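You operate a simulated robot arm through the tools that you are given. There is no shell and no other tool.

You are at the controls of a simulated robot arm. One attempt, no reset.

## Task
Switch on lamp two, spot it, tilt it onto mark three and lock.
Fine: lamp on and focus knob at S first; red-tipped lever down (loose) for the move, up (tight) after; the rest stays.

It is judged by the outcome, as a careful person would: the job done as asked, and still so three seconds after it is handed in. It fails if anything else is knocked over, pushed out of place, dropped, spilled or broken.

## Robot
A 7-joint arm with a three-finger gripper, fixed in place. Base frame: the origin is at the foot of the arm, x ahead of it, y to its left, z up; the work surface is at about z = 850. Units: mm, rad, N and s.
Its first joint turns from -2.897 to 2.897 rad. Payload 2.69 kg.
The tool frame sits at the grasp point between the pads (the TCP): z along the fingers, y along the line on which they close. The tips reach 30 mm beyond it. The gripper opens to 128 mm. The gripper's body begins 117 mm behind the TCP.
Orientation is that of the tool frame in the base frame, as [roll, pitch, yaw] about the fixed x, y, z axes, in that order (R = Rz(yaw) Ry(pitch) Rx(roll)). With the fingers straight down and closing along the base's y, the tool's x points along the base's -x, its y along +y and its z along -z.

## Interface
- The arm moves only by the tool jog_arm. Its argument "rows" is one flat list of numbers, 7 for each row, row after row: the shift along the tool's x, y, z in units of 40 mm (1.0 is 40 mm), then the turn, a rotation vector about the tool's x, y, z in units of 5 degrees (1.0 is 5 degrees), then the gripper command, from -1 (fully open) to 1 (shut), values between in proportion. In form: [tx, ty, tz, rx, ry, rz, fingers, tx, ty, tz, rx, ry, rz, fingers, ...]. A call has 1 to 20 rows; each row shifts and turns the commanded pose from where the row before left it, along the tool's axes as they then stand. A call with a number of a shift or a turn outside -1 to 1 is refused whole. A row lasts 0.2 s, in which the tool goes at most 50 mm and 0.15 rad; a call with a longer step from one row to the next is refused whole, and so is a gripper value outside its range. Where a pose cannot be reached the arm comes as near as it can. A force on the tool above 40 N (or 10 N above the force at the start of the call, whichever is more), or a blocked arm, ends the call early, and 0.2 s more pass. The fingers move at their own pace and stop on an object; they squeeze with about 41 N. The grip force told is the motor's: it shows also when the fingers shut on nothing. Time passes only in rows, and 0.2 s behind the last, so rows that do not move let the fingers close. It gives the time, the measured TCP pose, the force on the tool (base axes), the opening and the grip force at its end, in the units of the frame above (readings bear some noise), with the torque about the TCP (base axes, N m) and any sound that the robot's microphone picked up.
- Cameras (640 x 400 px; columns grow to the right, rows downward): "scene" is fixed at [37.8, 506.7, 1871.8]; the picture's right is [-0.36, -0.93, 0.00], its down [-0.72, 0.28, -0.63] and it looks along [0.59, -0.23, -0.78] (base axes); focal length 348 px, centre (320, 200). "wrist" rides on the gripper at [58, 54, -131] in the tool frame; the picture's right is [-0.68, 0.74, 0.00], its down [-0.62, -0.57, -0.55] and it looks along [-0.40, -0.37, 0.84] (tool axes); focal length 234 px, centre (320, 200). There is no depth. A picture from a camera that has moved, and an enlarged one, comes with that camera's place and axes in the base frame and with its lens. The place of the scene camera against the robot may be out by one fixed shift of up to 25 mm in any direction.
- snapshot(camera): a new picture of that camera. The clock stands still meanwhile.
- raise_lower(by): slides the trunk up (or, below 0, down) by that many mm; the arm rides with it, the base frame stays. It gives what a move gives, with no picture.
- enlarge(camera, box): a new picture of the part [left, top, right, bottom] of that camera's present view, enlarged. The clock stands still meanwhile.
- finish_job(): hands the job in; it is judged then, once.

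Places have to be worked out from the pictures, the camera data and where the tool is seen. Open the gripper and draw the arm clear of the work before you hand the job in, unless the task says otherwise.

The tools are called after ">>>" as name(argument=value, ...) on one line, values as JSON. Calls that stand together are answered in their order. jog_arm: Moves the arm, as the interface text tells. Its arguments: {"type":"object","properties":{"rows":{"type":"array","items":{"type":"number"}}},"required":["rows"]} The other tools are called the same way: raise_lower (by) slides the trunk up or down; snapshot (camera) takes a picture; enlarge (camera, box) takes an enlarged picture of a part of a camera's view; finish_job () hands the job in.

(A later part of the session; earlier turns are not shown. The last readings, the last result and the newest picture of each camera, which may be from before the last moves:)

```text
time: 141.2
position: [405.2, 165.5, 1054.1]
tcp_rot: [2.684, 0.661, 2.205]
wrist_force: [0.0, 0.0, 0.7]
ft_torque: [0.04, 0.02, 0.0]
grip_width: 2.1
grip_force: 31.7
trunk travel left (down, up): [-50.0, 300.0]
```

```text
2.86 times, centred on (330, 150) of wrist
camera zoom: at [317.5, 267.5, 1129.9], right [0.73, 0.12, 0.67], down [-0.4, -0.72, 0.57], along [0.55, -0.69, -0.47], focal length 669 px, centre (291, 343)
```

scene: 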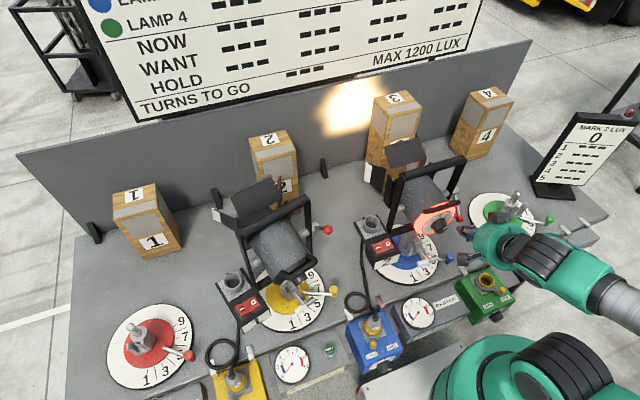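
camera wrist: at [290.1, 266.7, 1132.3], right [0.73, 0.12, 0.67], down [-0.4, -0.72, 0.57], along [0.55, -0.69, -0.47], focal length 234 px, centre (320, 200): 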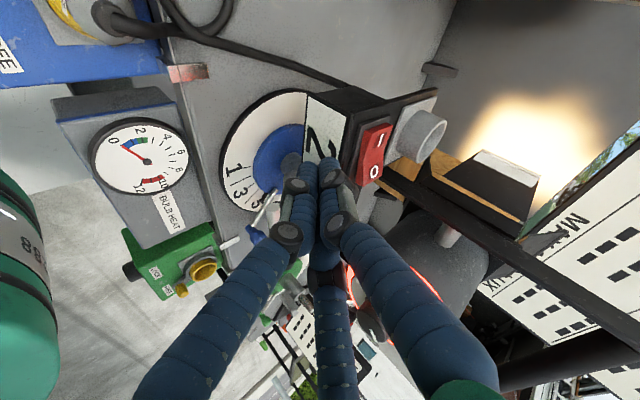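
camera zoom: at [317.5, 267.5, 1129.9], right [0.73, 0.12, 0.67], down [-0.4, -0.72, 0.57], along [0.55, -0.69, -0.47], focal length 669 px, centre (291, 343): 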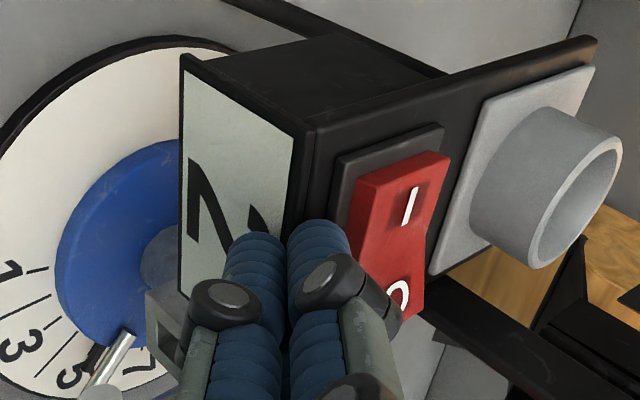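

No contact yet and the fingers are close to the rocker, so I shift lower and to the left of the face before pushing on.

>>> jog_arm(rows=[0.094, -0.111, -0.137, 0, 0, 0, 1, 0.37, 0.09, 0.1, 0, 0, 0, 1, 0.3, 0.05, 0.08, 0, 0, 0, 1, 0, 0, 0, 0, 0, 0, 1])

>>> enlarge(camera="wrist", box=[260, 80, 400, 220])

>>> enlarge(camera="scene", box=[340, 170, 460, 290])

```text
time: 142.2
position: [392.3, 184.6, 1034.0]
tcp_rot: [2.683, 0.66, 2.206]
wrist_force: [-0.7, 0.9, -0.5]
ft_torque: [-0.03, 0.01, 0.01]
grip_width: 2.2
grip_force: 31.3
trunk travel left (down, up): [-50.0, 300.0]
```

```text
2.86 times, centred on (330, 150) of wrist
camera zoom: at [305.5, 287.3, 1109.9], right [0.73, 0.12, 0.67], down [-0.4, -0.72, 0.57], along [0.55, -0.69, -0.47], focal length 669 px, centre (291, 343)
```

zoom: 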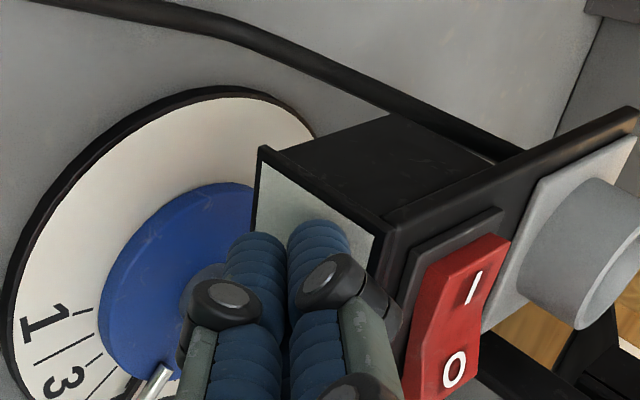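

```text
3.33 times, centred on (400, 230) of scene
camera zoom: at [37.8, 506.7, 1871.8], right [-0.36, -0.93, 0.0], down [-0.72, 0.28, -0.63], along [0.59, -0.23, -0.78], focal length 1162 px, centre (53, 100)
```

zoom: 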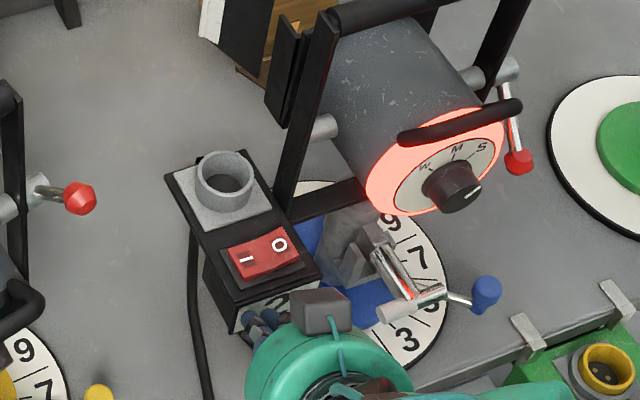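

Better placed against the label face, clear of the rocker. I push forward in small steps.

>>> jog_arm(rows=[-0.047, 0.0556, 0.0686, 0, 0, 0, 1, -0.047, 0.0556, 0.0686, 0, 0, 0, 1, -0.047, 0.0556, 0.0686, 0, 0, 0, 1, 0, 0, 0, 0, 0, 0, 1])

>>> enlarge(camera="scene", box=[340, 170, 460, 290])

```text
time: 143.2
position: [404.1, 185.3, 1033.2]
tcp_rot: [2.686, 0.661, 2.207]
wrist_force: [-6.5, 2.3, -7.6]
ft_torque: [-0.05, 0.26, -0.01]
grip_width: 1.9
grip_force: 31.3
trunk travel left (down, up): [-50.0, 300.0]
```

```text
3.33 times, centred on (400, 230) of scene
camera zoom: at [37.8, 506.7, 1871.8], right [-0.36, -0.93, 0.0], down [-0.72, 0.28, -0.63], along [0.59, -0.23, -0.78], focal length 1162 px, centre (53, 100)
```

zoom: 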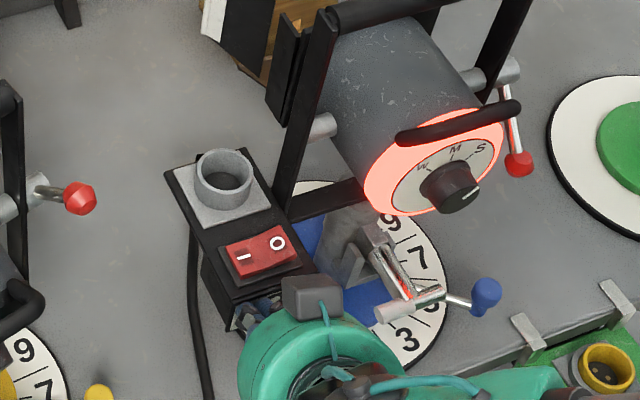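

Contact (about 10 N) and the head begins to turn back. I keep pushing gently.

>>> jog_arm(rows=[-0.047, 0.0556, 0.0686, 0, 0, 0, 1, -0.047, 0.0556, 0.0686, 0, 0, 0, 1, -0.047, 0.0556, 0.0686, 0, 0, 0, 1, 0, 0, 0, 0, 0, 0, 1])

>>> enlarge(camera="scene", box=[340, 170, 460, 290])

>>> enlarge(camera="wrist", box=[260, 80, 400, 220])

```text
time: 144.2
position: [415.9, 185.1, 1035.0]
tcp_rot: [2.68, 0.658, 2.206]
wrist_force: [-1.2, -0.3, -0.3]
ft_torque: [-0.02, 0.05, -0.03]
grip_width: 2.1
grip_force: 31.5
trunk travel left (down, up): [-50.0, 300.0]
```

```text
3.33 times, centred on (400, 230) of scene
camera zoom: at [37.8, 506.7, 1871.8], right [-0.36, -0.93, 0.0], down [-0.72, 0.28, -0.63], along [0.59, -0.23, -0.78], focal length 1162 px, centre (53, 100)
```

zoom: 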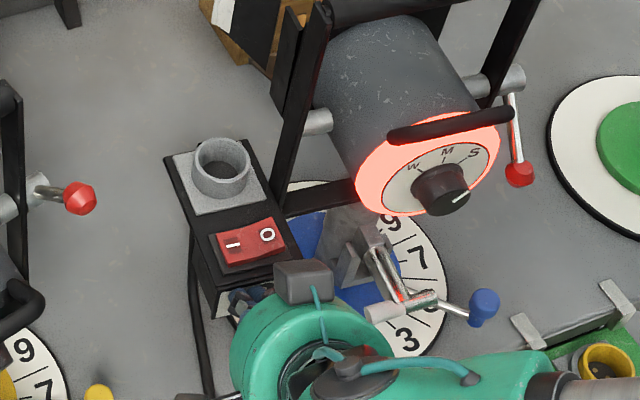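

```text
2.86 times, centred on (330, 150) of wrist
camera zoom: at [328.6, 287.6, 1111.2], right [0.73, 0.12, 0.67], down [-0.4, -0.72, 0.57], along [0.55, -0.69, -0.47], focal length 669 px, centre (291, 343)
```

zoom: 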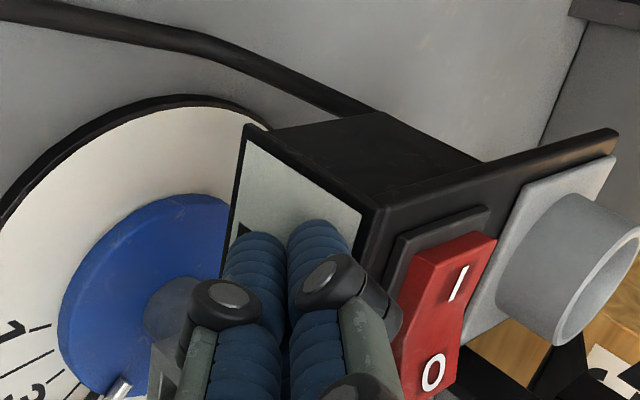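

The head turns back with little force (about 5° of the 14° recovered). I continue, following the arc slightly to the left.

>>> jog_arm(rows=[-0.023, 0.084, 0.062, 0, 0, 0, 1, -0.023, 0.084, 0.062, 0, 0, 0, 1, -0.023, 0.084, 0.062, 0, 0, 0, 1, 0, 0, 0, 0, 0, 0, 1])

>>> enlarge(camera="scene", box=[370, 120, 510, 260])

>>> enlarge(camera="scene", box=[350, 50, 450, 150])

```text
time: 145.2
position: [428.5, 190.1, 1034.2]
tcp_rot: [2.683, 0.661, 2.207]
wrist_force: [0.2, -0.6, 0.0]
ft_torque: [0.01, -0.03, -0.01]
grip_width: 1.9
grip_force: 31.8
trunk travel left (down, up): [-50.0, 300.0]
```

```text
2.86 times, centred on (440, 190) of scene
camera zoom: at [37.8, 506.7, 1871.8], right [-0.36, -0.93, 0.0], down [-0.72, 0.28, -0.63], along [0.59, -0.23, -0.78], focal length 996 px, centre (-23, 229)
```

zoom: 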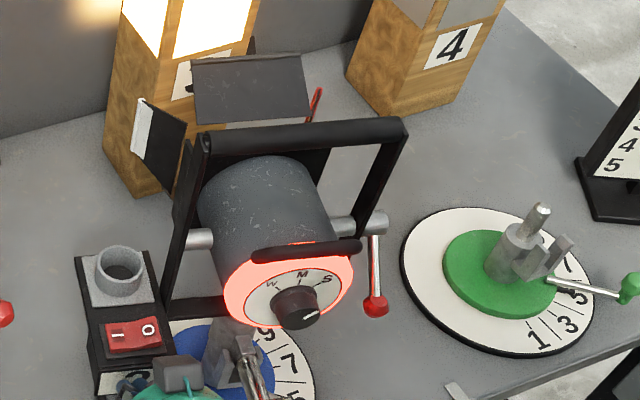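

```text
4.00 times, centred on (400, 100) of scene
camera zoom: at [37.8, 506.7, 1871.8], right [-0.36, -0.93, 0.0], down [-0.72, 0.28, -0.63], along [0.59, -0.23, -0.78], focal length 1394 px, centre (0, 600)
```

zoom: 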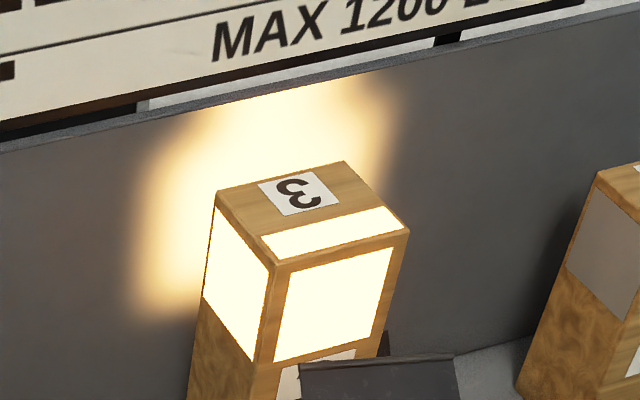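

Both the pan and the light pool are back exactly where they were: pan and tilt evidently have click-stops, so the tilt I set is the click for mark three and the lever was already fully down. I withdraw from the box, up and over to the lever side.

>>> jog_arm(rows=[0.176, -0.208, -0.257, 0, 0, 0, 1, 0.176, -0.208, -0.257, 0, 0, 0, 1, -0.55, 0.222, -0.8, 0, 0, 0, 1, -0.55, 0.222, -0.8, 0, 0, 0, 1, -0.55, 0.222, -0.8, 0, 0, 0, 1, -0.55, 0.222, -0.8, 0, 0, 0, 1, -0.55, 0.222, -0.8, 0, 0, 0, 1, -0.55, 0.222, -0.8, 0, 0, 0, 1, -0.62, -0.735, 0.17, 0, 0, 0, 1, -0.62, -0.735, 0.17, 0, 0, 0, 1, -0.62, -0.735, 0.17, 0, 0, 0, 1, -0.62, -0.735, 0.17, 0, 0, 0, 0.5, -0.62, -0.735, 0.17, 0, 0, 0, 0.2, -0.3, -0.36, 0.08, 0, 0, 0, 0.2, 0, 0, 0, 0, 0, 0, 0.2])

>>> snapshot(camera="scene")

>>> enlarge(camera="scene", box=[340, 170, 460, 290])

>>> enlarge(camera="scene", box=[350, 50, 450, 150])

```text
time: 148.4
position: [357.5, -36.6, 1269.9]
tcp_rot: [2.682, 0.663, 2.206]
wrist_force: [-0.7, 1.2, -0.2]
ft_torque: [-0.01, -0.02, -0.01]
grip_width: 51.1
grip_force: 0.2
trunk travel left (down, up): [-50.0, 300.0]
```

```text
taken
```

scene: 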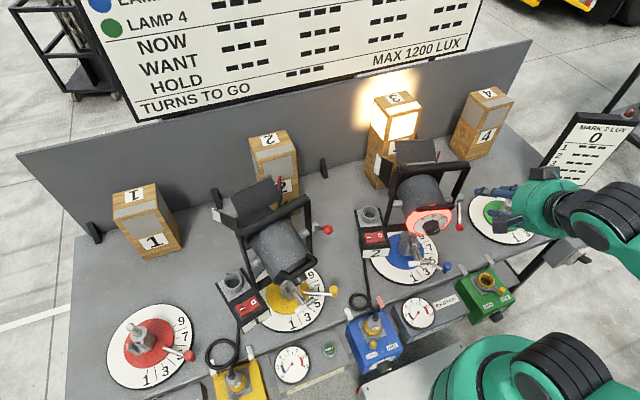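

```text
3.33 times, centred on (400, 230) of scene
camera zoom: at [37.8, 506.7, 1871.8], right [-0.36, -0.93, 0.0], down [-0.72, 0.28, -0.63], along [0.59, -0.23, -0.78], focal length 1162 px, centre (53, 100)
```

zoom: 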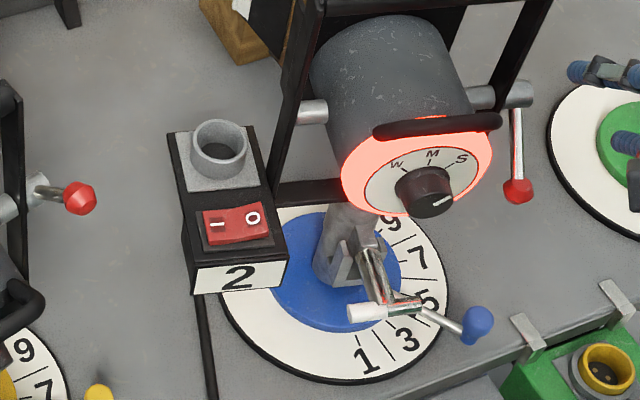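

```text
4.00 times, centred on (400, 100) of scene
camera zoom: at [37.8, 506.7, 1871.8], right [-0.36, -0.93, 0.0], down [-0.72, 0.28, -0.63], along [0.59, -0.23, -0.78], focal length 1394 px, centre (0, 600)
```

zoom: 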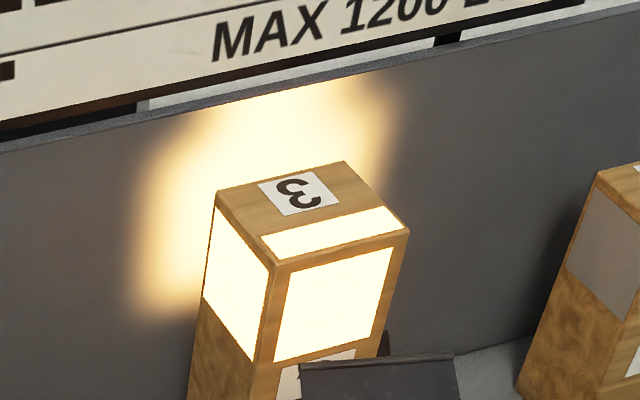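

Pan (crank and blue lever) sits exactly at its starting place, the pointer is on S and the light is on mark three. Now to lock: I go down to the lever and cage the ball.

>>> jog_arm(rows=[0.541, -0.2875, 0.492, 0, 0, 0, 0.25, 0.541, -0.2875, 0.492, 0, 0, 0, 0.25, 0.541, -0.2875, 0.492, 0, 0, 0, 0.25, 0.541, -0.2875, 0.492, 0, 0, 0, 0.25, 0, 0, 0, 0, 0, 0, 0.25])

>>> enlarge(camera="wrist", box=[260, 70, 380, 210])

```text
time: 149.7
position: [344.1, -27.8, 1145.2]
tcp_rot: [2.683, 0.661, 2.206]
wrist_force: [0.3, -0.3, -0.5]
ft_torque: [-0.02, 0.0, -0.02]
grip_width: 47.9
grip_force: 0.1
trunk travel left (down, up): [-50.0, 300.0]
```

```text
2.86 times, centred on (320, 140) of wrist
camera zoom: at [257.1, 73.2, 1222.3], right [0.73, 0.12, 0.67], down [-0.4, -0.72, 0.57], along [0.55, -0.69, -0.47], focal length 669 px, centre (320, 371)
```

zoom: 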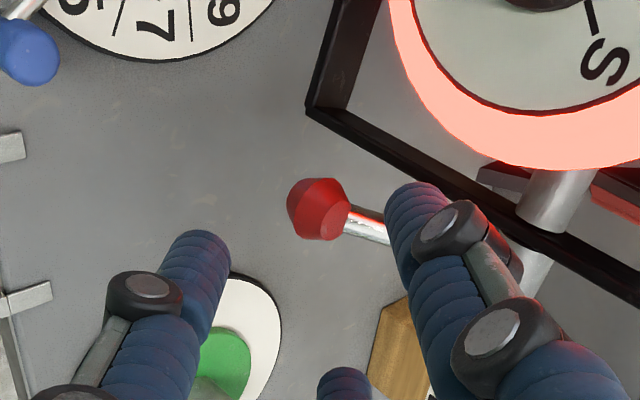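

>>> jog_arm(rows=[0, -0.03, 0.8, 0, 0, 0, 0.25, 0, -0.03, 0.6, 0, 0, 0, 0.25, 0, 0, 0.4, 0, 0, 0, 0.25, 0, 0, 0.2, 0, 0, 0, 0.25, 0, 0, 0, 0, 0, 0, 0.25])

>>> enlarge(camera="wrist", box=[260, 110, 380, 230])

```text
time: 150.8
position: [399.2, -44.0, 1087.2]
tcp_rot: [2.684, 0.66, 2.207]
wrist_force: [-0.6, 0.1, -0.6]
ft_torque: [-0.02, 0.0, 0.02]
grip_width: 48.1
grip_force: 0.1
trunk travel left (down, up): [-50.0, 300.0]
```

```text
3.33 times, centred on (320, 170) of wrist
camera zoom: at [311.7, 58.3, 1163.7], right [0.73, 0.12, 0.67], down [-0.4, -0.72, 0.57], along [0.55, -0.69, -0.47], focal length 781 px, centre (320, 300)
```

zoom: 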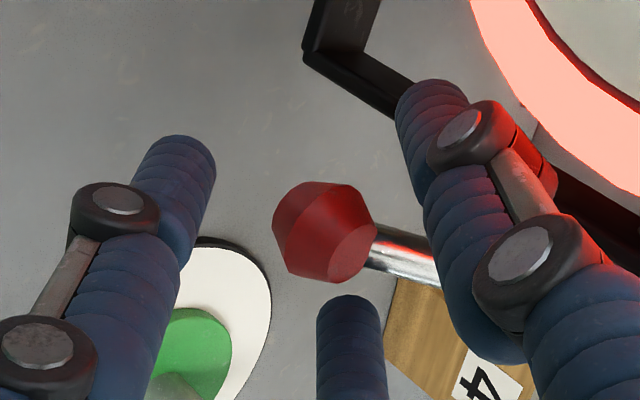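

The ball is inside the open cage. I lean the hand to about 65° around it, advance a little and grip lightly.

>>> jog_arm(rows=[0.033, -0.019, 0.007, -0.5, -0.866, 0, 0.25, 0.033, -0.019, 0.007, -0.5, -0.866, 0, 0.25, 0.033, -0.019, 0.007, -0.5, -0.866, 0, 0.25, 0.033, -0.019, 0.007, -0.5, -0.866, 0, 0.25, 0, 0, 0.1, 0, 0, 0, 0.25, 0, 0, 0.1, 0, 0, 0, 0.25, 0, 0, 0, 0, 0, 0, 0.25])

>>> enlarge(camera="wrist", box=[260, 110, 380, 230])

>>> enlarge(camera="scene", box=[370, 120, 510, 260])

```text
time: 152.4
position: [401.8, -47.4, 1078.8]
tcp_rot: [2.327, 0.903, 1.953]
wrist_force: [-0.8, 1.2, 0.2]
ft_torque: [-0.01, 0.02, 0.01]
grip_width: 47.9
grip_force: 0.0
trunk travel left (down, up): [-50.0, 300.0]
```

```text
3.33 times, centred on (320, 170) of wrist
camera zoom: at [296.0, 61.2, 1112.8], right [0.47, 0.19, 0.86], down [-0.58, -0.67, 0.46], along [0.67, -0.71, -0.2], focal length 781 px, centre (320, 300)
```

zoom: 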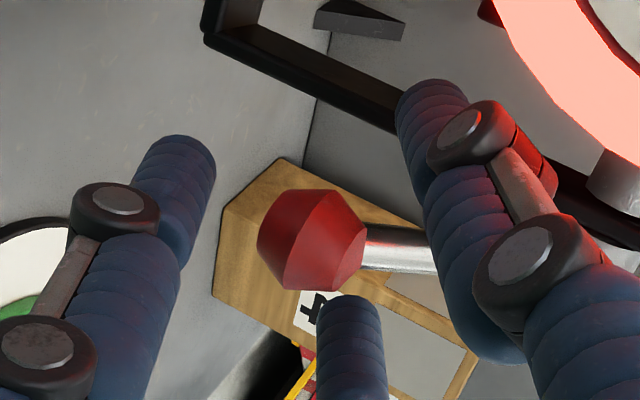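

```text
2.86 times, centred on (440, 190) of scene
camera zoom: at [37.8, 506.7, 1871.8], right [-0.36, -0.93, 0.0], down [-0.72, 0.28, -0.63], along [0.59, -0.23, -0.78], focal length 996 px, centre (-23, 229)
```

zoom: 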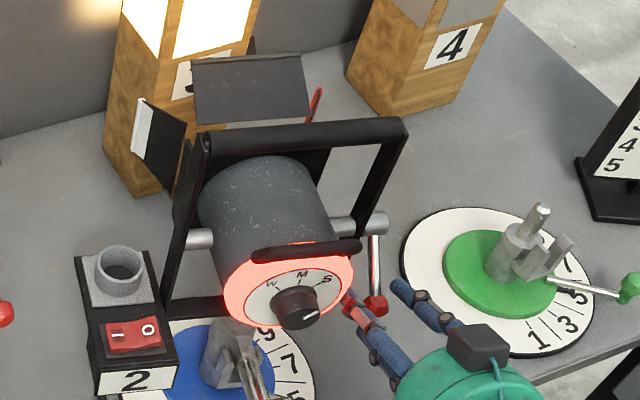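

Ball well caged at θ≈65°. I centre, grip lightly and swing lever and hand up together 15°.

>>> jog_arm(rows=[0.08, 0.045, 0, 0, 0, 0, 0.25, 0, 0, 0, 0, 0, 0, 0.5, 0, 0, 0, 0, 0, 0, 0.62, 0, 0, 0, 0, 0, 0, 0.7, -0.071, 0.039, -0.1725, 0.5, 0.866, 0, 0.75, -0.071, 0.039, -0.1725, 0.5, 0.866, 0, 0.75, -0.071, 0.039, -0.1725, 0.5, 0.866, 0, 0.75, 0, 0, 0, 0, 0, 0, 0.75])

>>> enlarge(camera="wrist", box=[260, 110, 380, 230])

>>> enlarge(camera="scene", box=[370, 120, 510, 260])

```text
time: 154.2
position: [390.0, -38.3, 1096.1]
tcp_rot: [2.607, 0.726, 2.159]
wrist_force: [-3.6, -4.8, 0.5]
ft_torque: [0.03, -0.02, 0.07]
grip_width: 26.8
grip_force: 8.5
trunk travel left (down, up): [-50.0, 300.0]
```

```text
3.33 times, centred on (320, 170) of wrist
camera zoom: at [297.2, 65.6, 1162.3], right [0.67, 0.14, 0.73], down [-0.45, -0.71, 0.55], along [0.59, -0.69, -0.41], focal length 781 px, centre (320, 300)
```

zoom: 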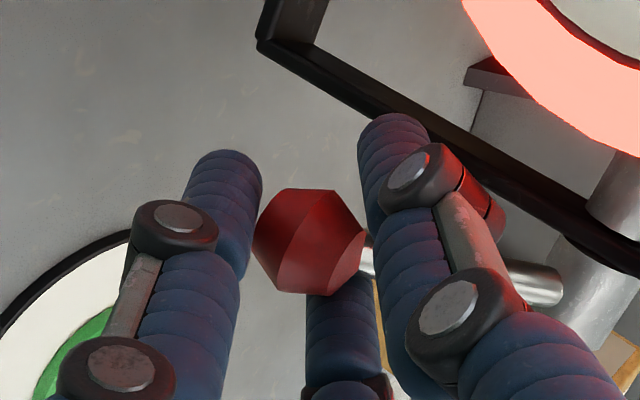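

```text
2.86 times, centred on (440, 190) of scene
camera zoom: at [37.8, 506.7, 1871.8], right [-0.36, -0.93, 0.0], down [-0.72, 0.28, -0.63], along [0.59, -0.23, -0.78], focal length 996 px, centre (-23, 229)
```

zoom: 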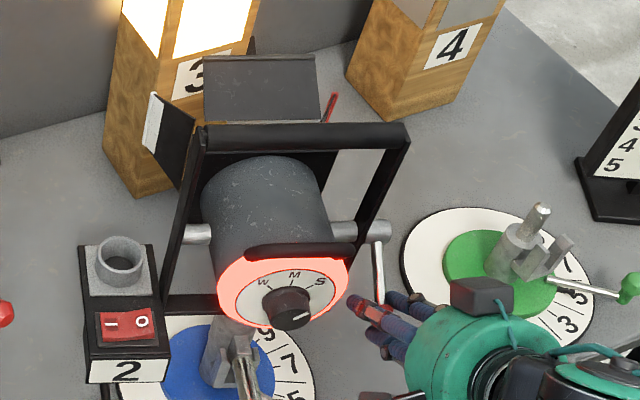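

The head is deflecting a few degrees in pan from a small sideways pull, so I shift the hand 5 mm to the right to take that off.

>>> jog_arm(rows=[-0.057, -0.12, -0.013, 0, 0, 0, 0.75, 0, 0, 0, 0, 0, 0, 0.75])

>>> enlarge(camera="scene", box=[370, 120, 510, 260])

>>> enlarge(camera="scene", box=[350, 50, 450, 150])

```text
time: 154.8
position: [388.8, -43.3, 1096.7]
tcp_rot: [2.608, 0.726, 2.16]
wrist_force: [6.5, 4.5, 1.4]
ft_torque: [0.25, -0.16, 0.37]
grip_width: 23.8
grip_force: 41.2
trunk travel left (down, up): [-50.0, 300.0]
```

```text
2.86 times, centred on (440, 190) of scene
camera zoom: at [37.8, 506.7, 1871.8], right [-0.36, -0.93, 0.0], down [-0.72, 0.28, -0.63], along [0.59, -0.23, -0.78], focal length 996 px, centre (-23, 229)
```

zoom: 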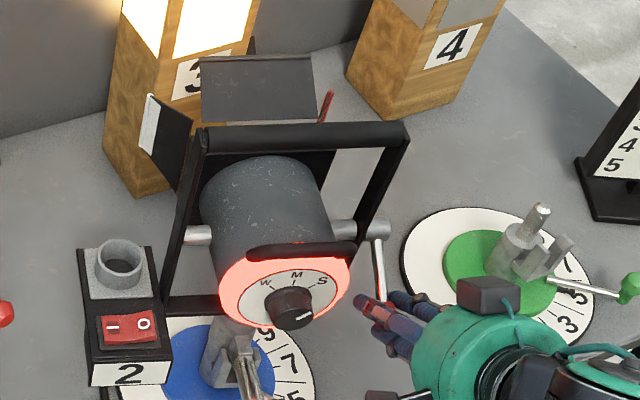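

```text
4.00 times, centred on (400, 100) of scene
camera zoom: at [37.8, 506.7, 1871.8], right [-0.36, -0.93, 0.0], down [-0.72, 0.28, -0.63], along [0.59, -0.23, -0.78], focal length 1394 px, centre (0, 600)
```

zoom: 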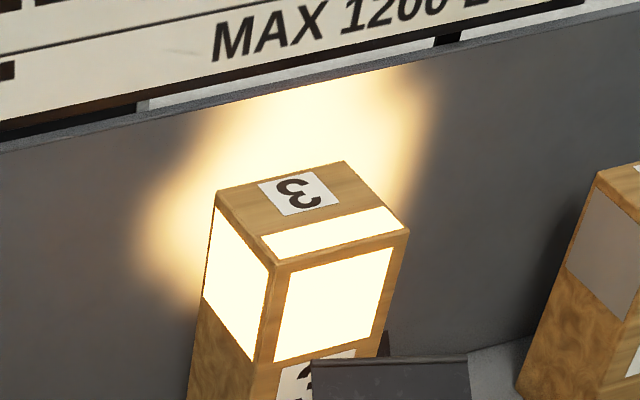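

Better. I continue the swing 15°, biased slightly forward to avoid pulling on the head.

>>> jog_arm(rows=[-0.085, 0.055, -0.155, 0.5, 0.866, 0, 0.7, -0.08, 0.045, -0.16, 0.5, 0.866, 0, 0.7, -0.08, 0.045, -0.16, 0.5, 0.866, 0, 0.7, 0, 0, 0, 0, 0, 0, 0.7])

>>> enlarge(camera="scene", box=[370, 120, 510, 260])

>>> enlarge(camera="wrist", box=[260, 110, 380, 230])

```text
time: 155.8
position: [385.0, -40.1, 1118.9]
tcp_rot: [2.808, 0.519, 2.278]
wrist_force: [15.8, 3.7, 8.5]
ft_torque: [-0.38, -0.51, -0.28]
grip_width: 23.4
grip_force: 41.1
trunk travel left (down, up): [-50.0, 300.0]
```

```text
2.86 times, centred on (440, 190) of scene
camera zoom: at [37.8, 506.7, 1871.8], right [-0.36, -0.93, 0.0], down [-0.72, 0.28, -0.63], along [0.59, -0.23, -0.78], focal length 996 px, centre (-23, 229)
```

zoom: 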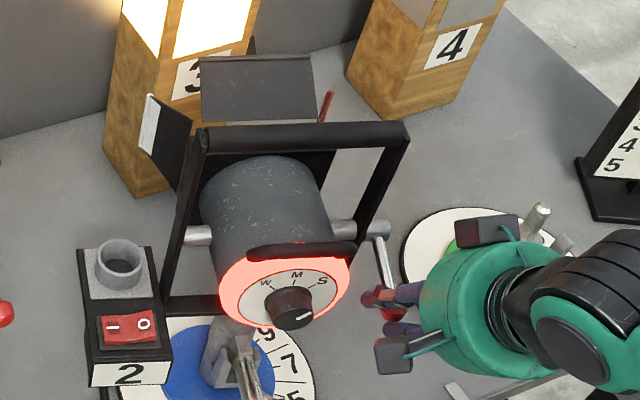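

```text
3.33 times, centred on (320, 170) of wrist
camera zoom: at [311.7, 57.5, 1213.0], right [0.83, 0.1, 0.55], down [-0.3, -0.74, 0.6], along [0.46, -0.66, -0.59], focal length 781 px, centre (320, 300)
```

zoom: 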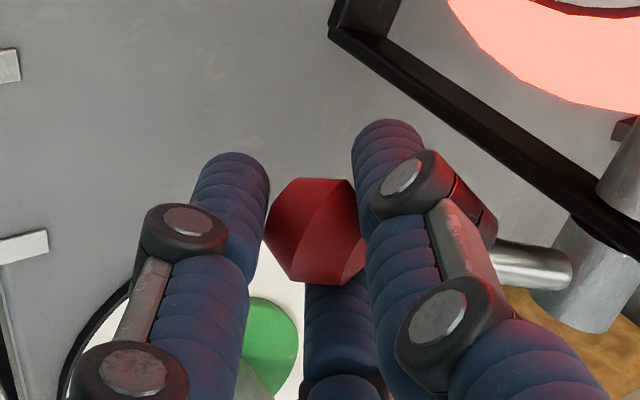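

The lever is at about −20°. I open, lean the hand back around the ball for the next bite.

>>> jog_arm(rows=[0, 0, 0, 0, 0, 0, 0.45, 0, 0, 0, 0, 0, 0, 0.25, 0.037, -0.025, 0.005, -0.5, -0.866, 0, 0.25, 0.037, -0.025, 0.005, -0.5, -0.866, 0, 0.25, 0.037, -0.025, 0.005, -0.5, -0.866, 0, 0.25, 0.037, -0.025, 0.005, -0.5, -0.866, 0, 0.25, 0.037, -0.025, 0.005, -0.5, -0.866, 0, 0.25, 0.037, -0.025, 0.005, -0.5, -0.866, 0, 0.25, 0, 0, 0.1, 0, 0, 0, 0.25, 0, 0, 0, 0, 0, 0, 0.25])

>>> enlarge(camera="wrist", box=[260, 110, 380, 230])

>>> enlarge(camera="scene", box=[370, 120, 510, 260])

```text
time: 158.1
position: [379.5, -42.0, 1107.9]
tcp_rot: [2.324, 0.903, 1.954]
wrist_force: [-0.2, -0.3, 0.4]
ft_torque: [0.04, 0.0, 0.03]
grip_width: 47.9
grip_force: 0.1
trunk travel left (down, up): [-50.0, 300.0]
```

```text
3.33 times, centred on (320, 170) of wrist
camera zoom: at [274.0, 65.4, 1141.8], right [0.47, 0.19, 0.86], down [-0.58, -0.67, 0.46], along [0.67, -0.71, -0.2], focal length 781 px, centre (320, 300)
```

zoom: 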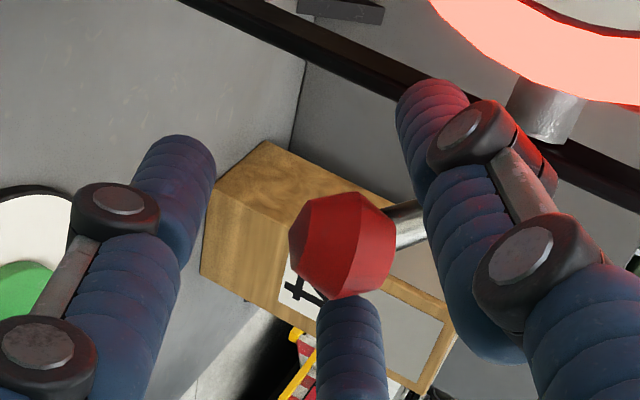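

```text
2.86 times, centred on (440, 190) of scene
camera zoom: at [37.8, 506.7, 1871.8], right [-0.36, -0.93, 0.0], down [-0.72, 0.28, -0.63], along [0.59, -0.23, -0.78], focal length 996 px, centre (-23, 229)
```

zoom: 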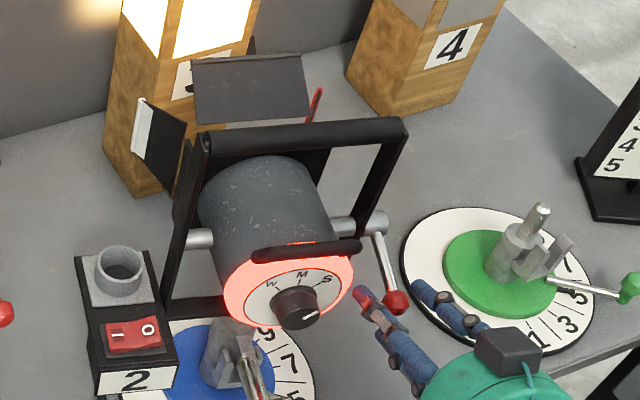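

Pan is back at its click; lever at about −19°. I centre on the ball, grip lightly and swing up 20°.

>>> jog_arm(rows=[-0.05, 0.107, 0.1, 0, 0, 0, 0.25, 0, 0, 0, 0, 0, 0, 0.5, 0, 0, 0, 0, 0, 0, 0.62, 0, 0, 0, 0, 0, 0, 0.68, -0.126, 0.071, -0.12, 0.5, 0.866, 0, 0.68, -0.126, 0.071, -0.12, 0.5, 0.866, 0, 0.68, -0.126, 0.071, -0.12, 0.5, 0.866, 0, 0.68, -0.126, 0.071, -0.12, 0.5, 0.866, 0, 0.68, 0, 0, 0, 0, 0, 0, 0.68])

>>> enlarge(camera="scene", box=[370, 120, 510, 260])

>>> enlarge(camera="wrist", box=[260, 110, 380, 230])

```text
time: 160.1
position: [382.1, -37.6, 1139.1]
tcp_rot: [2.682, 0.662, 2.207]
wrist_force: [1.4, -4.3, 0.7]
ft_torque: [0.0, -0.09, 0.05]
grip_width: 28.5
grip_force: 5.9
trunk travel left (down, up): [-50.0, 300.0]
```

```text
2.86 times, centred on (440, 190) of scene
camera zoom: at [37.8, 506.7, 1871.8], right [-0.36, -0.93, 0.0], down [-0.72, 0.28, -0.63], along [0.59, -0.23, -0.78], focal length 996 px, centre (-23, 229)
```

zoom: 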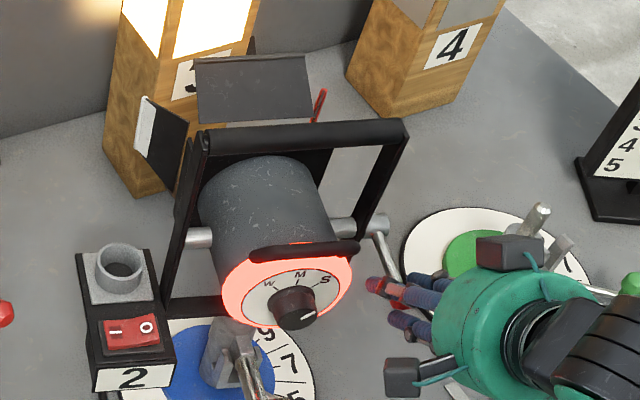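

```text
3.33 times, centred on (320, 170) of wrist
camera zoom: at [294.3, 63.1, 1215.1], right [0.73, 0.12, 0.67], down [-0.4, -0.72, 0.57], along [0.55, -0.68, -0.47], focal length 781 px, centre (320, 300)
```

zoom: 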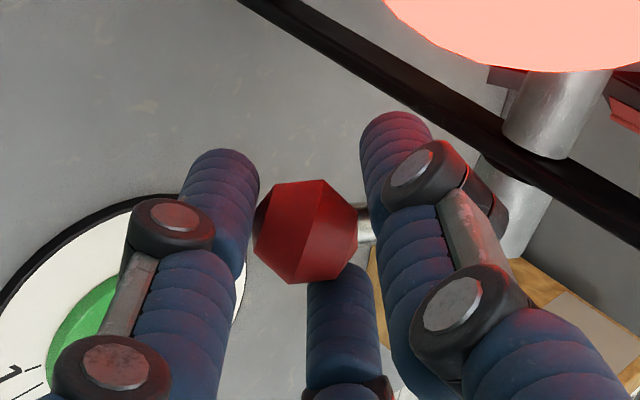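

Smooth, 4 N only; lever about level. I continue 10° more, then re-lean.

>>> jog_arm(rows=[-0.126, 0.071, -0.115, 0.5, 0.866, 0, 0.68, -0.126, 0.071, -0.115, 0.5, 0.866, 0, 0.68, 0, 0, 0, 0, 0, 0, 0.6, 0, 0, 0, 0, 0, 0, 0.4, 0, 0, 0, 0, 0, 0, 0.25])

>>> enlarge(camera="scene", box=[370, 120, 510, 260])

>>> enlarge(camera="wrist", box=[260, 110, 380, 230])

```text
time: 161.2
position: [384.9, -39.2, 1153.1]
tcp_rot: [2.807, 0.52, 2.277]
wrist_force: [-1.0, 0.1, 0.3]
ft_torque: [0.02, -0.01, 0.0]
grip_width: 48.2
grip_force: 0.1
trunk travel left (down, up): [-50.0, 300.0]
```

```text
2.86 times, centred on (440, 190) of scene
camera zoom: at [37.8, 506.7, 1871.8], right [-0.36, -0.93, 0.0], down [-0.72, 0.28, -0.63], along [0.59, -0.23, -0.78], focal length 996 px, centre (-23, 229)
```

zoom: 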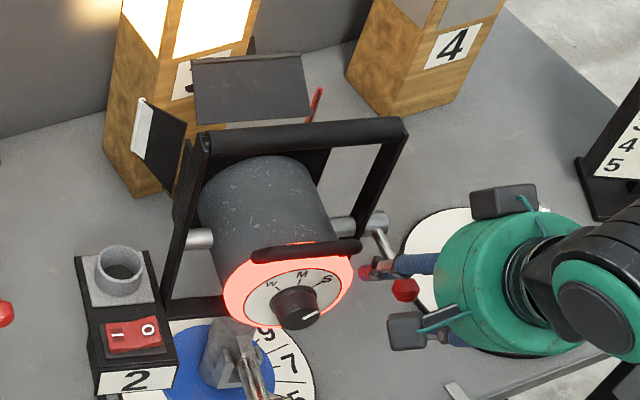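

```text
3.33 times, centred on (320, 170) of wrist
camera zoom: at [311.7, 59.3, 1247.5], right [0.83, 0.1, 0.55], down [-0.3, -0.74, 0.6], along [0.46, -0.66, -0.59], focal length 781 px, centre (320, 300)
```

zoom: 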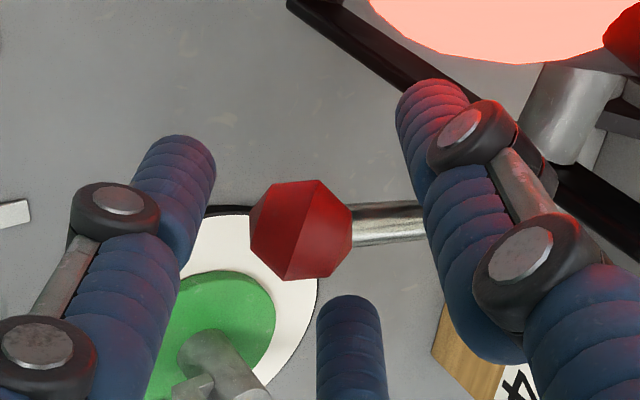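

Lever ~+2°, pan and lamp undisturbed. I lean back again around the ball.

>>> jog_arm(rows=[0.054, -0.032, 0.0127, -0.5, -0.866, 0, 0.25, 0.054, -0.032, 0.0127, -0.5, -0.866, 0, 0.25, 0.054, -0.032, 0.0127, -0.5, -0.866, 0, 0.25, 0.054, -0.032, 0.0127, -0.5, -0.866, 0, 0.25, 0.054, -0.032, 0.0127, -0.5, -0.866, 0, 0.25, 0, 0, 0, 0, 0, 0, 0.25])

>>> enlarge(camera="wrist", box=[260, 110, 380, 230])

```text
time: 162.7
position: [377.0, -38.1, 1142.9]
tcp_rot: [2.434, 0.851, 2.035]
wrist_force: [0.5, 0.2, -0.1]
ft_torque: [-0.02, -0.03, 0.04]
grip_width: 47.9
grip_force: 0.0
trunk travel left (down, up): [-50.0, 300.0]
```

```text
3.33 times, centred on (320, 170) of wrist
camera zoom: at [273.6, 67.5, 1187.7], right [0.54, 0.17, 0.83], down [-0.54, -0.68, 0.49], along [0.65, -0.71, -0.27], focal length 781 px, centre (320, 300)
```

zoom: 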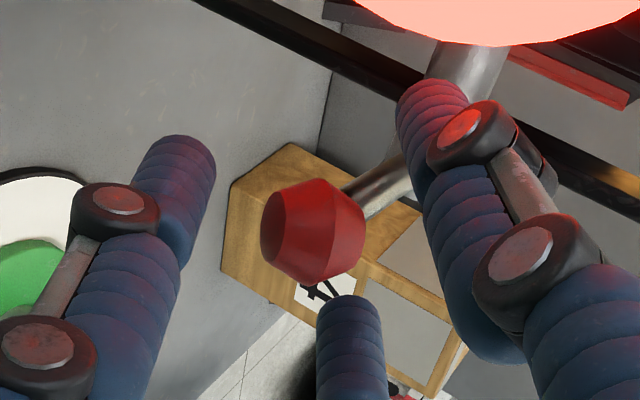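

Centred again. I grip lightly and swing up 15°.

>>> jog_arm(rows=[0.06, -0.02, 0.22, 0, 0, 0, 0.25, 0, 0, 0, 0, 0, 0, 0.5, 0, 0, 0, 0, 0, 0, 0.62, 0, 0, 0, 0, 0, 0, 0.7, -0.145, 0.083, -0.088, 0.5, 0.866, 0, 0.7, -0.145, 0.083, -0.088, 0.5, 0.866, 0, 0.7, -0.145, 0.083, -0.088, 0.5, 0.866, 0, 0.7, 0, 0, 0, 0, 0, 0, 0.7])

>>> enlarge(camera="scene", box=[370, 120, 510, 260])

>>> enlarge(camera="wrist", box=[260, 110, 380, 230])

```text
time: 164.4
position: [385.8, -39.8, 1157.6]
tcp_rot: [2.682, 0.66, 2.209]
wrist_force: [0.9, -3.5, -0.9]
ft_torque: [-0.02, -0.04, 0.05]
grip_width: 28.7
grip_force: 7.5
trunk travel left (down, up): [-50.0, 300.0]
```

```text
2.86 times, centred on (440, 190) of scene
camera zoom: at [37.8, 506.7, 1871.8], right [-0.36, -0.93, 0.0], down [-0.72, 0.28, -0.63], along [0.59, -0.23, -0.78], focal length 996 px, centre (-23, 229)
```

zoom: 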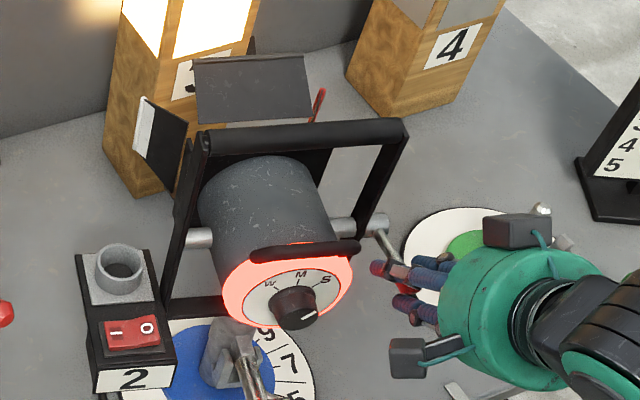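

```text
3.33 times, centred on (320, 170) of wrist
camera zoom: at [299.5, 61.6, 1233.4], right [0.73, 0.12, 0.67], down [-0.4, -0.72, 0.57], along [0.55, -0.68, -0.47], focal length 781 px, centre (320, 300)
```

zoom: 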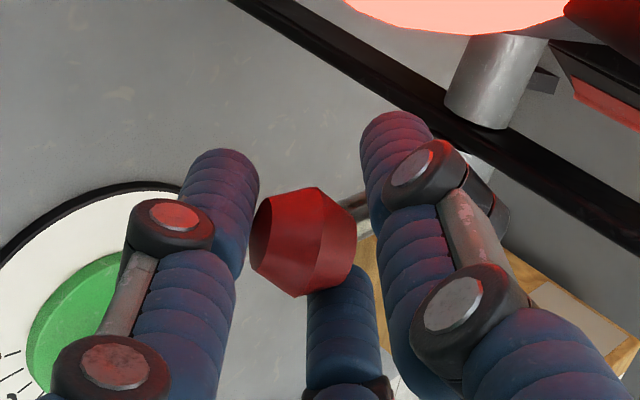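

Smooth again. I continue 15° more.

>>> jog_arm(rows=[-0.148, 0.085, -0.08, 0.5, 0.866, 0, 0.75, -0.148, 0.085, -0.08, 0.5, 0.866, 0, 0.75, -0.148, 0.085, -0.08, 0.5, 0.866, 0, 0.75, 0, 0, 0, 0, 0, 0, 0.75])

>>> enlarge(camera="scene", box=[370, 120, 510, 260])

>>> enlarge(camera="wrist", box=[260, 110, 380, 230])

```text
time: 165.4
position: [395.8, -43.2, 1177.6]
tcp_rot: [2.865, 0.448, 2.301]
wrist_force: [1.8, -3.4, -3.0]
ft_torque: [0.05, -0.05, 0.05]
grip_width: 28.2
grip_force: 9.1
trunk travel left (down, up): [-50.0, 300.0]
```

```text
2.86 times, centred on (440, 190) of scene
camera zoom: at [37.8, 506.7, 1871.8], right [-0.36, -0.93, 0.0], down [-0.72, 0.28, -0.63], along [0.59, -0.23, -0.78], focal length 996 px, centre (-23, 229)
```

zoom: 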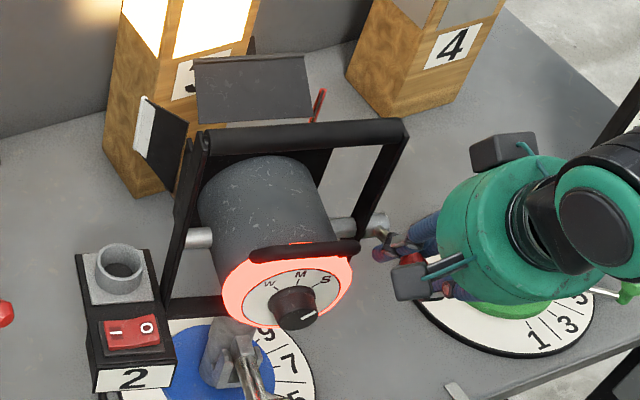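

```text
3.33 times, centred on (320, 170) of wrist
camera zoom: at [331.0, 53.6, 1279.0], right [0.88, 0.08, 0.47], down [-0.25, -0.76, 0.6], along [0.41, -0.65, -0.64], focal length 781 px, centre (320, 300)
```

zoom: 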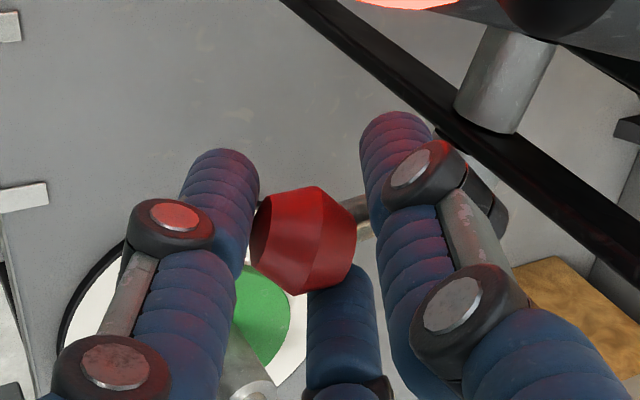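

Lever about +30°, everything steady. Two more steps, then the final tightening push.

>>> jog_arm(rows=[-0.15, 0.087, -0.07, 0.5, 0.866, 0, 0.8, -0.15, 0.087, -0.07, 0.5, 0.866, 0, 0.8, 0, 0, 0, 0, 0, 0, 0.8])

>>> enlarge(camera="scene", box=[370, 120, 510, 260])

>>> enlarge(camera="wrist", box=[260, 110, 380, 230])

```text
time: 166.2
position: [405.3, -45.7, 1188.7]
tcp_rot: [2.966, 0.299, 2.339]
wrist_force: [-0.4, -8.0, -3.6]
ft_torque: [-0.11, 0.16, -0.05]
grip_width: 28.5
grip_force: 11.9
trunk travel left (down, up): [-50.0, 300.0]
```

```text
2.86 times, centred on (440, 190) of scene
camera zoom: at [37.8, 506.7, 1871.8], right [-0.36, -0.93, 0.0], down [-0.72, 0.28, -0.63], along [0.59, -0.23, -0.78], focal length 996 px, centre (-23, 229)
```

zoom: 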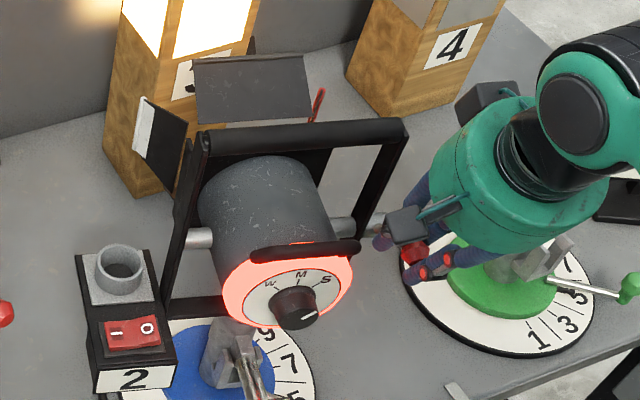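

```text
3.33 times, centred on (320, 170) of wrist
camera zoom: at [358.7, 46.4, 1303.6], right [0.94, 0.07, 0.32], down [-0.15, -0.78, 0.6], along [0.29, -0.62, -0.73], focal length 781 px, centre (320, 300)
```

zoom: 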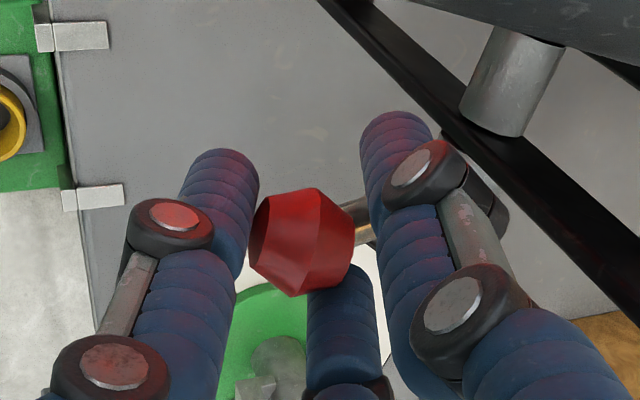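

Lever at about +34°. I push it along its tangent by 13 mm in small steps.

>>> jog_arm(rows=[-0.079, 0.046, -0.058, 0, 0, 0, 0.8, -0.079, 0.046, -0.058, 0, 0, 0, 0.8, -0.079, 0.046, -0.058, 0, 0, 0, 0.8, 0, 0, 0, 0, 0, 0, 0.8])

>>> enlarge(camera="scene", box=[370, 120, 510, 260])

>>> enlarge(camera="wrist", box=[260, 110, 380, 230])

```text
time: 167.2
position: [413.0, -45.5, 1199.6]
tcp_rot: [2.966, 0.301, 2.34]
wrist_force: [-2.9, -6.2, -2.8]
ft_torque: [-0.21, 0.22, -0.08]
grip_width: 29.1
grip_force: 11.9
trunk travel left (down, up): [-50.0, 300.0]
```

```text
2.86 times, centred on (440, 190) of scene
camera zoom: at [37.8, 506.7, 1871.8], right [-0.36, -0.93, 0.0], down [-0.72, 0.28, -0.63], along [0.59, -0.23, -0.78], focal length 996 px, centre (-23, 229)
```

zoom: 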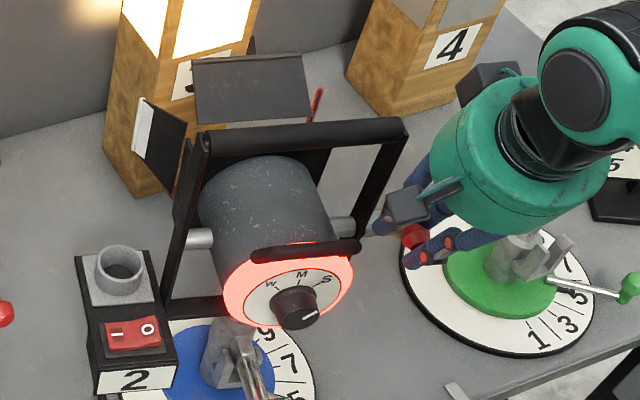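

```text
3.33 times, centred on (320, 170) of wrist
camera zoom: at [366.9, 44.4, 1315.1], right [0.94, 0.07, 0.32], down [-0.15, -0.78, 0.6], along [0.29, -0.62, -0.73], focal length 781 px, centre (320, 300)
```

zoom: 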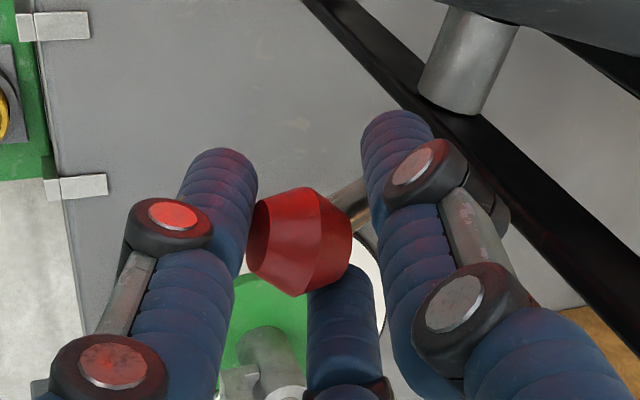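

The ball is back at its original upper place (412, −46, 1188). One small extra push to make sure it's tight.

>>> jog_arm(rows=[-0.06, 0.035, -0.04, 0, 0, 0, 0.8, -0.04, 0.023, -0.028, 0, 0, 0, 0.8, 0, 0, 0, 0, 0, 0, 0.8])

>>> enlarge(camera="scene", box=[370, 120, 510, 260])

```text
time: 168.1
position: [417.4, -48.0, 1203.6]
tcp_rot: [2.965, 0.299, 2.338]
wrist_force: [-4.9, -4.6, -5.5]
ft_torque: [0.09, 0.04, 0.05]
grip_width: 29.2
grip_force: 12.3
trunk travel left (down, up): [-50.0, 300.0]
```

```text
2.86 times, centred on (440, 190) of scene
camera zoom: at [37.8, 506.7, 1871.8], right [-0.36, -0.93, 0.0], down [-0.72, 0.28, -0.63], along [0.59, -0.23, -0.78], focal length 996 px, centre (-23, 229)
```

zoom: 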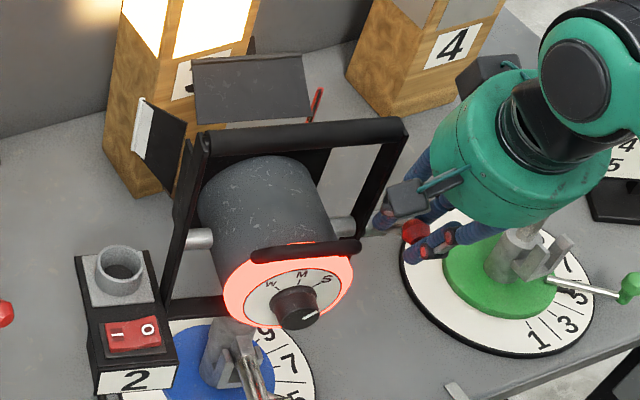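

It resists at the tight end and the pan hasn't budged. I ease off, open and withdraw upward and back.

>>> jog_arm(rows=[0.08, -0.046, 0.05, 0, 0, 0, 0.7, 0, 0, 0, 0, 0, 0, 0.4, 0, 0, 0, 0, 0, 0, 0.2, 0, 0, -0.4, 0, 0, 0, 0.2, 0, 0, -0.7, 0, 0, 0, 0.2, 0, 0, -0.9, 0, 0, 0, 0.2, 0, 0, -0.9, 0, 0, 0, 0.2, 0.5, -0.3, -0.6, 0, 0, 0, 0.2, 0.5, -0.3, -0.6, 0, 0, 0, 0, 0, 0, 0, 0, 0, 0, -0.5])

>>> snapshot(camera="scene")

>>> enlarge(camera="scene", box=[370, 120, 510, 260])

>>> enlarge(camera="scene", box=[350, 50, 450, 150])

>>> enlarge(camera="scene", box=[412, 200, 456, 244])

```text
time: 170.2
position: [316.1, -24.7, 1339.0]
tcp_rot: [2.965, 0.304, 2.34]
wrist_force: [-0.6, -0.5, -0.5]
ft_torque: [0.01, -0.08, 0.04]
grip_width: 95.6
grip_force: 0.1
trunk travel left (down, up): [-50.0, 300.0]
```

```text
taken
```

scene: 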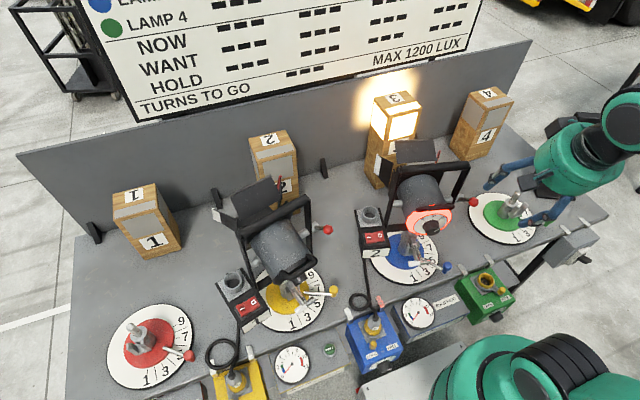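

```text
2.86 times, centred on (440, 190) of scene
camera zoom: at [37.8, 506.7, 1871.8], right [-0.36, -0.93, 0.0], down [-0.72, 0.28, -0.63], along [0.59, -0.23, -0.78], focal length 996 px, centre (-23, 229)
```

zoom: 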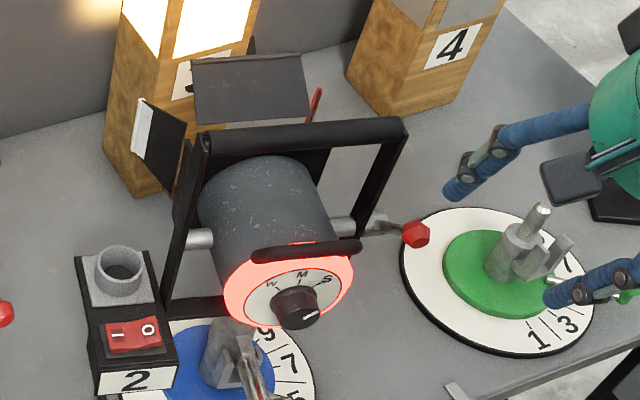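

```text
4.00 times, centred on (400, 100) of scene
camera zoom: at [37.8, 506.7, 1871.8], right [-0.36, -0.93, 0.0], down [-0.72, 0.28, -0.63], along [0.59, -0.23, -0.78], focal length 1394 px, centre (0, 600)
```

zoom: 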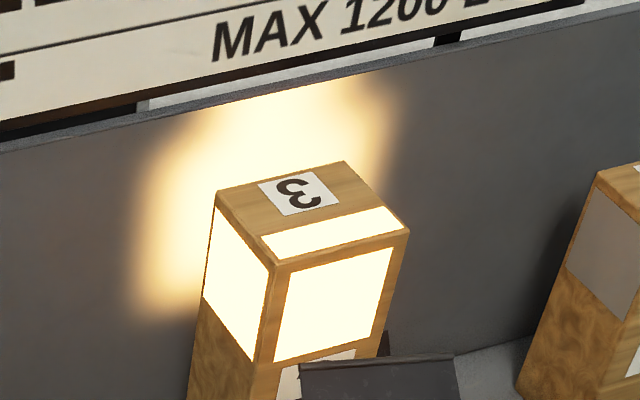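

```text
9.09 times, centred on (434, 222) of scene
camera zoom: at [37.8, 506.7, 1871.8], right [-0.36, -0.93, 0.0], down [-0.72, 0.28, -0.63], along [0.59, -0.23, -0.78], focal length 3168 px, centre (-716, 0)
```

zoom: 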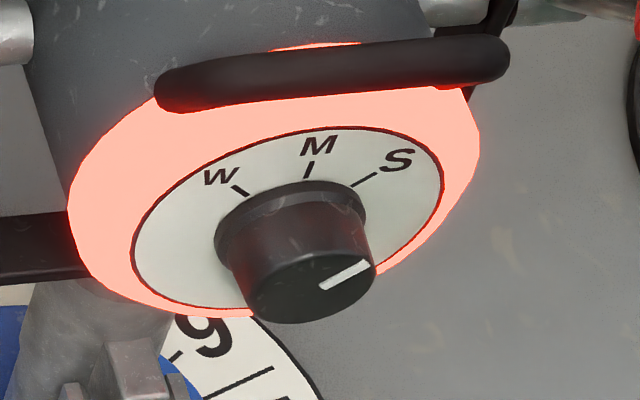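

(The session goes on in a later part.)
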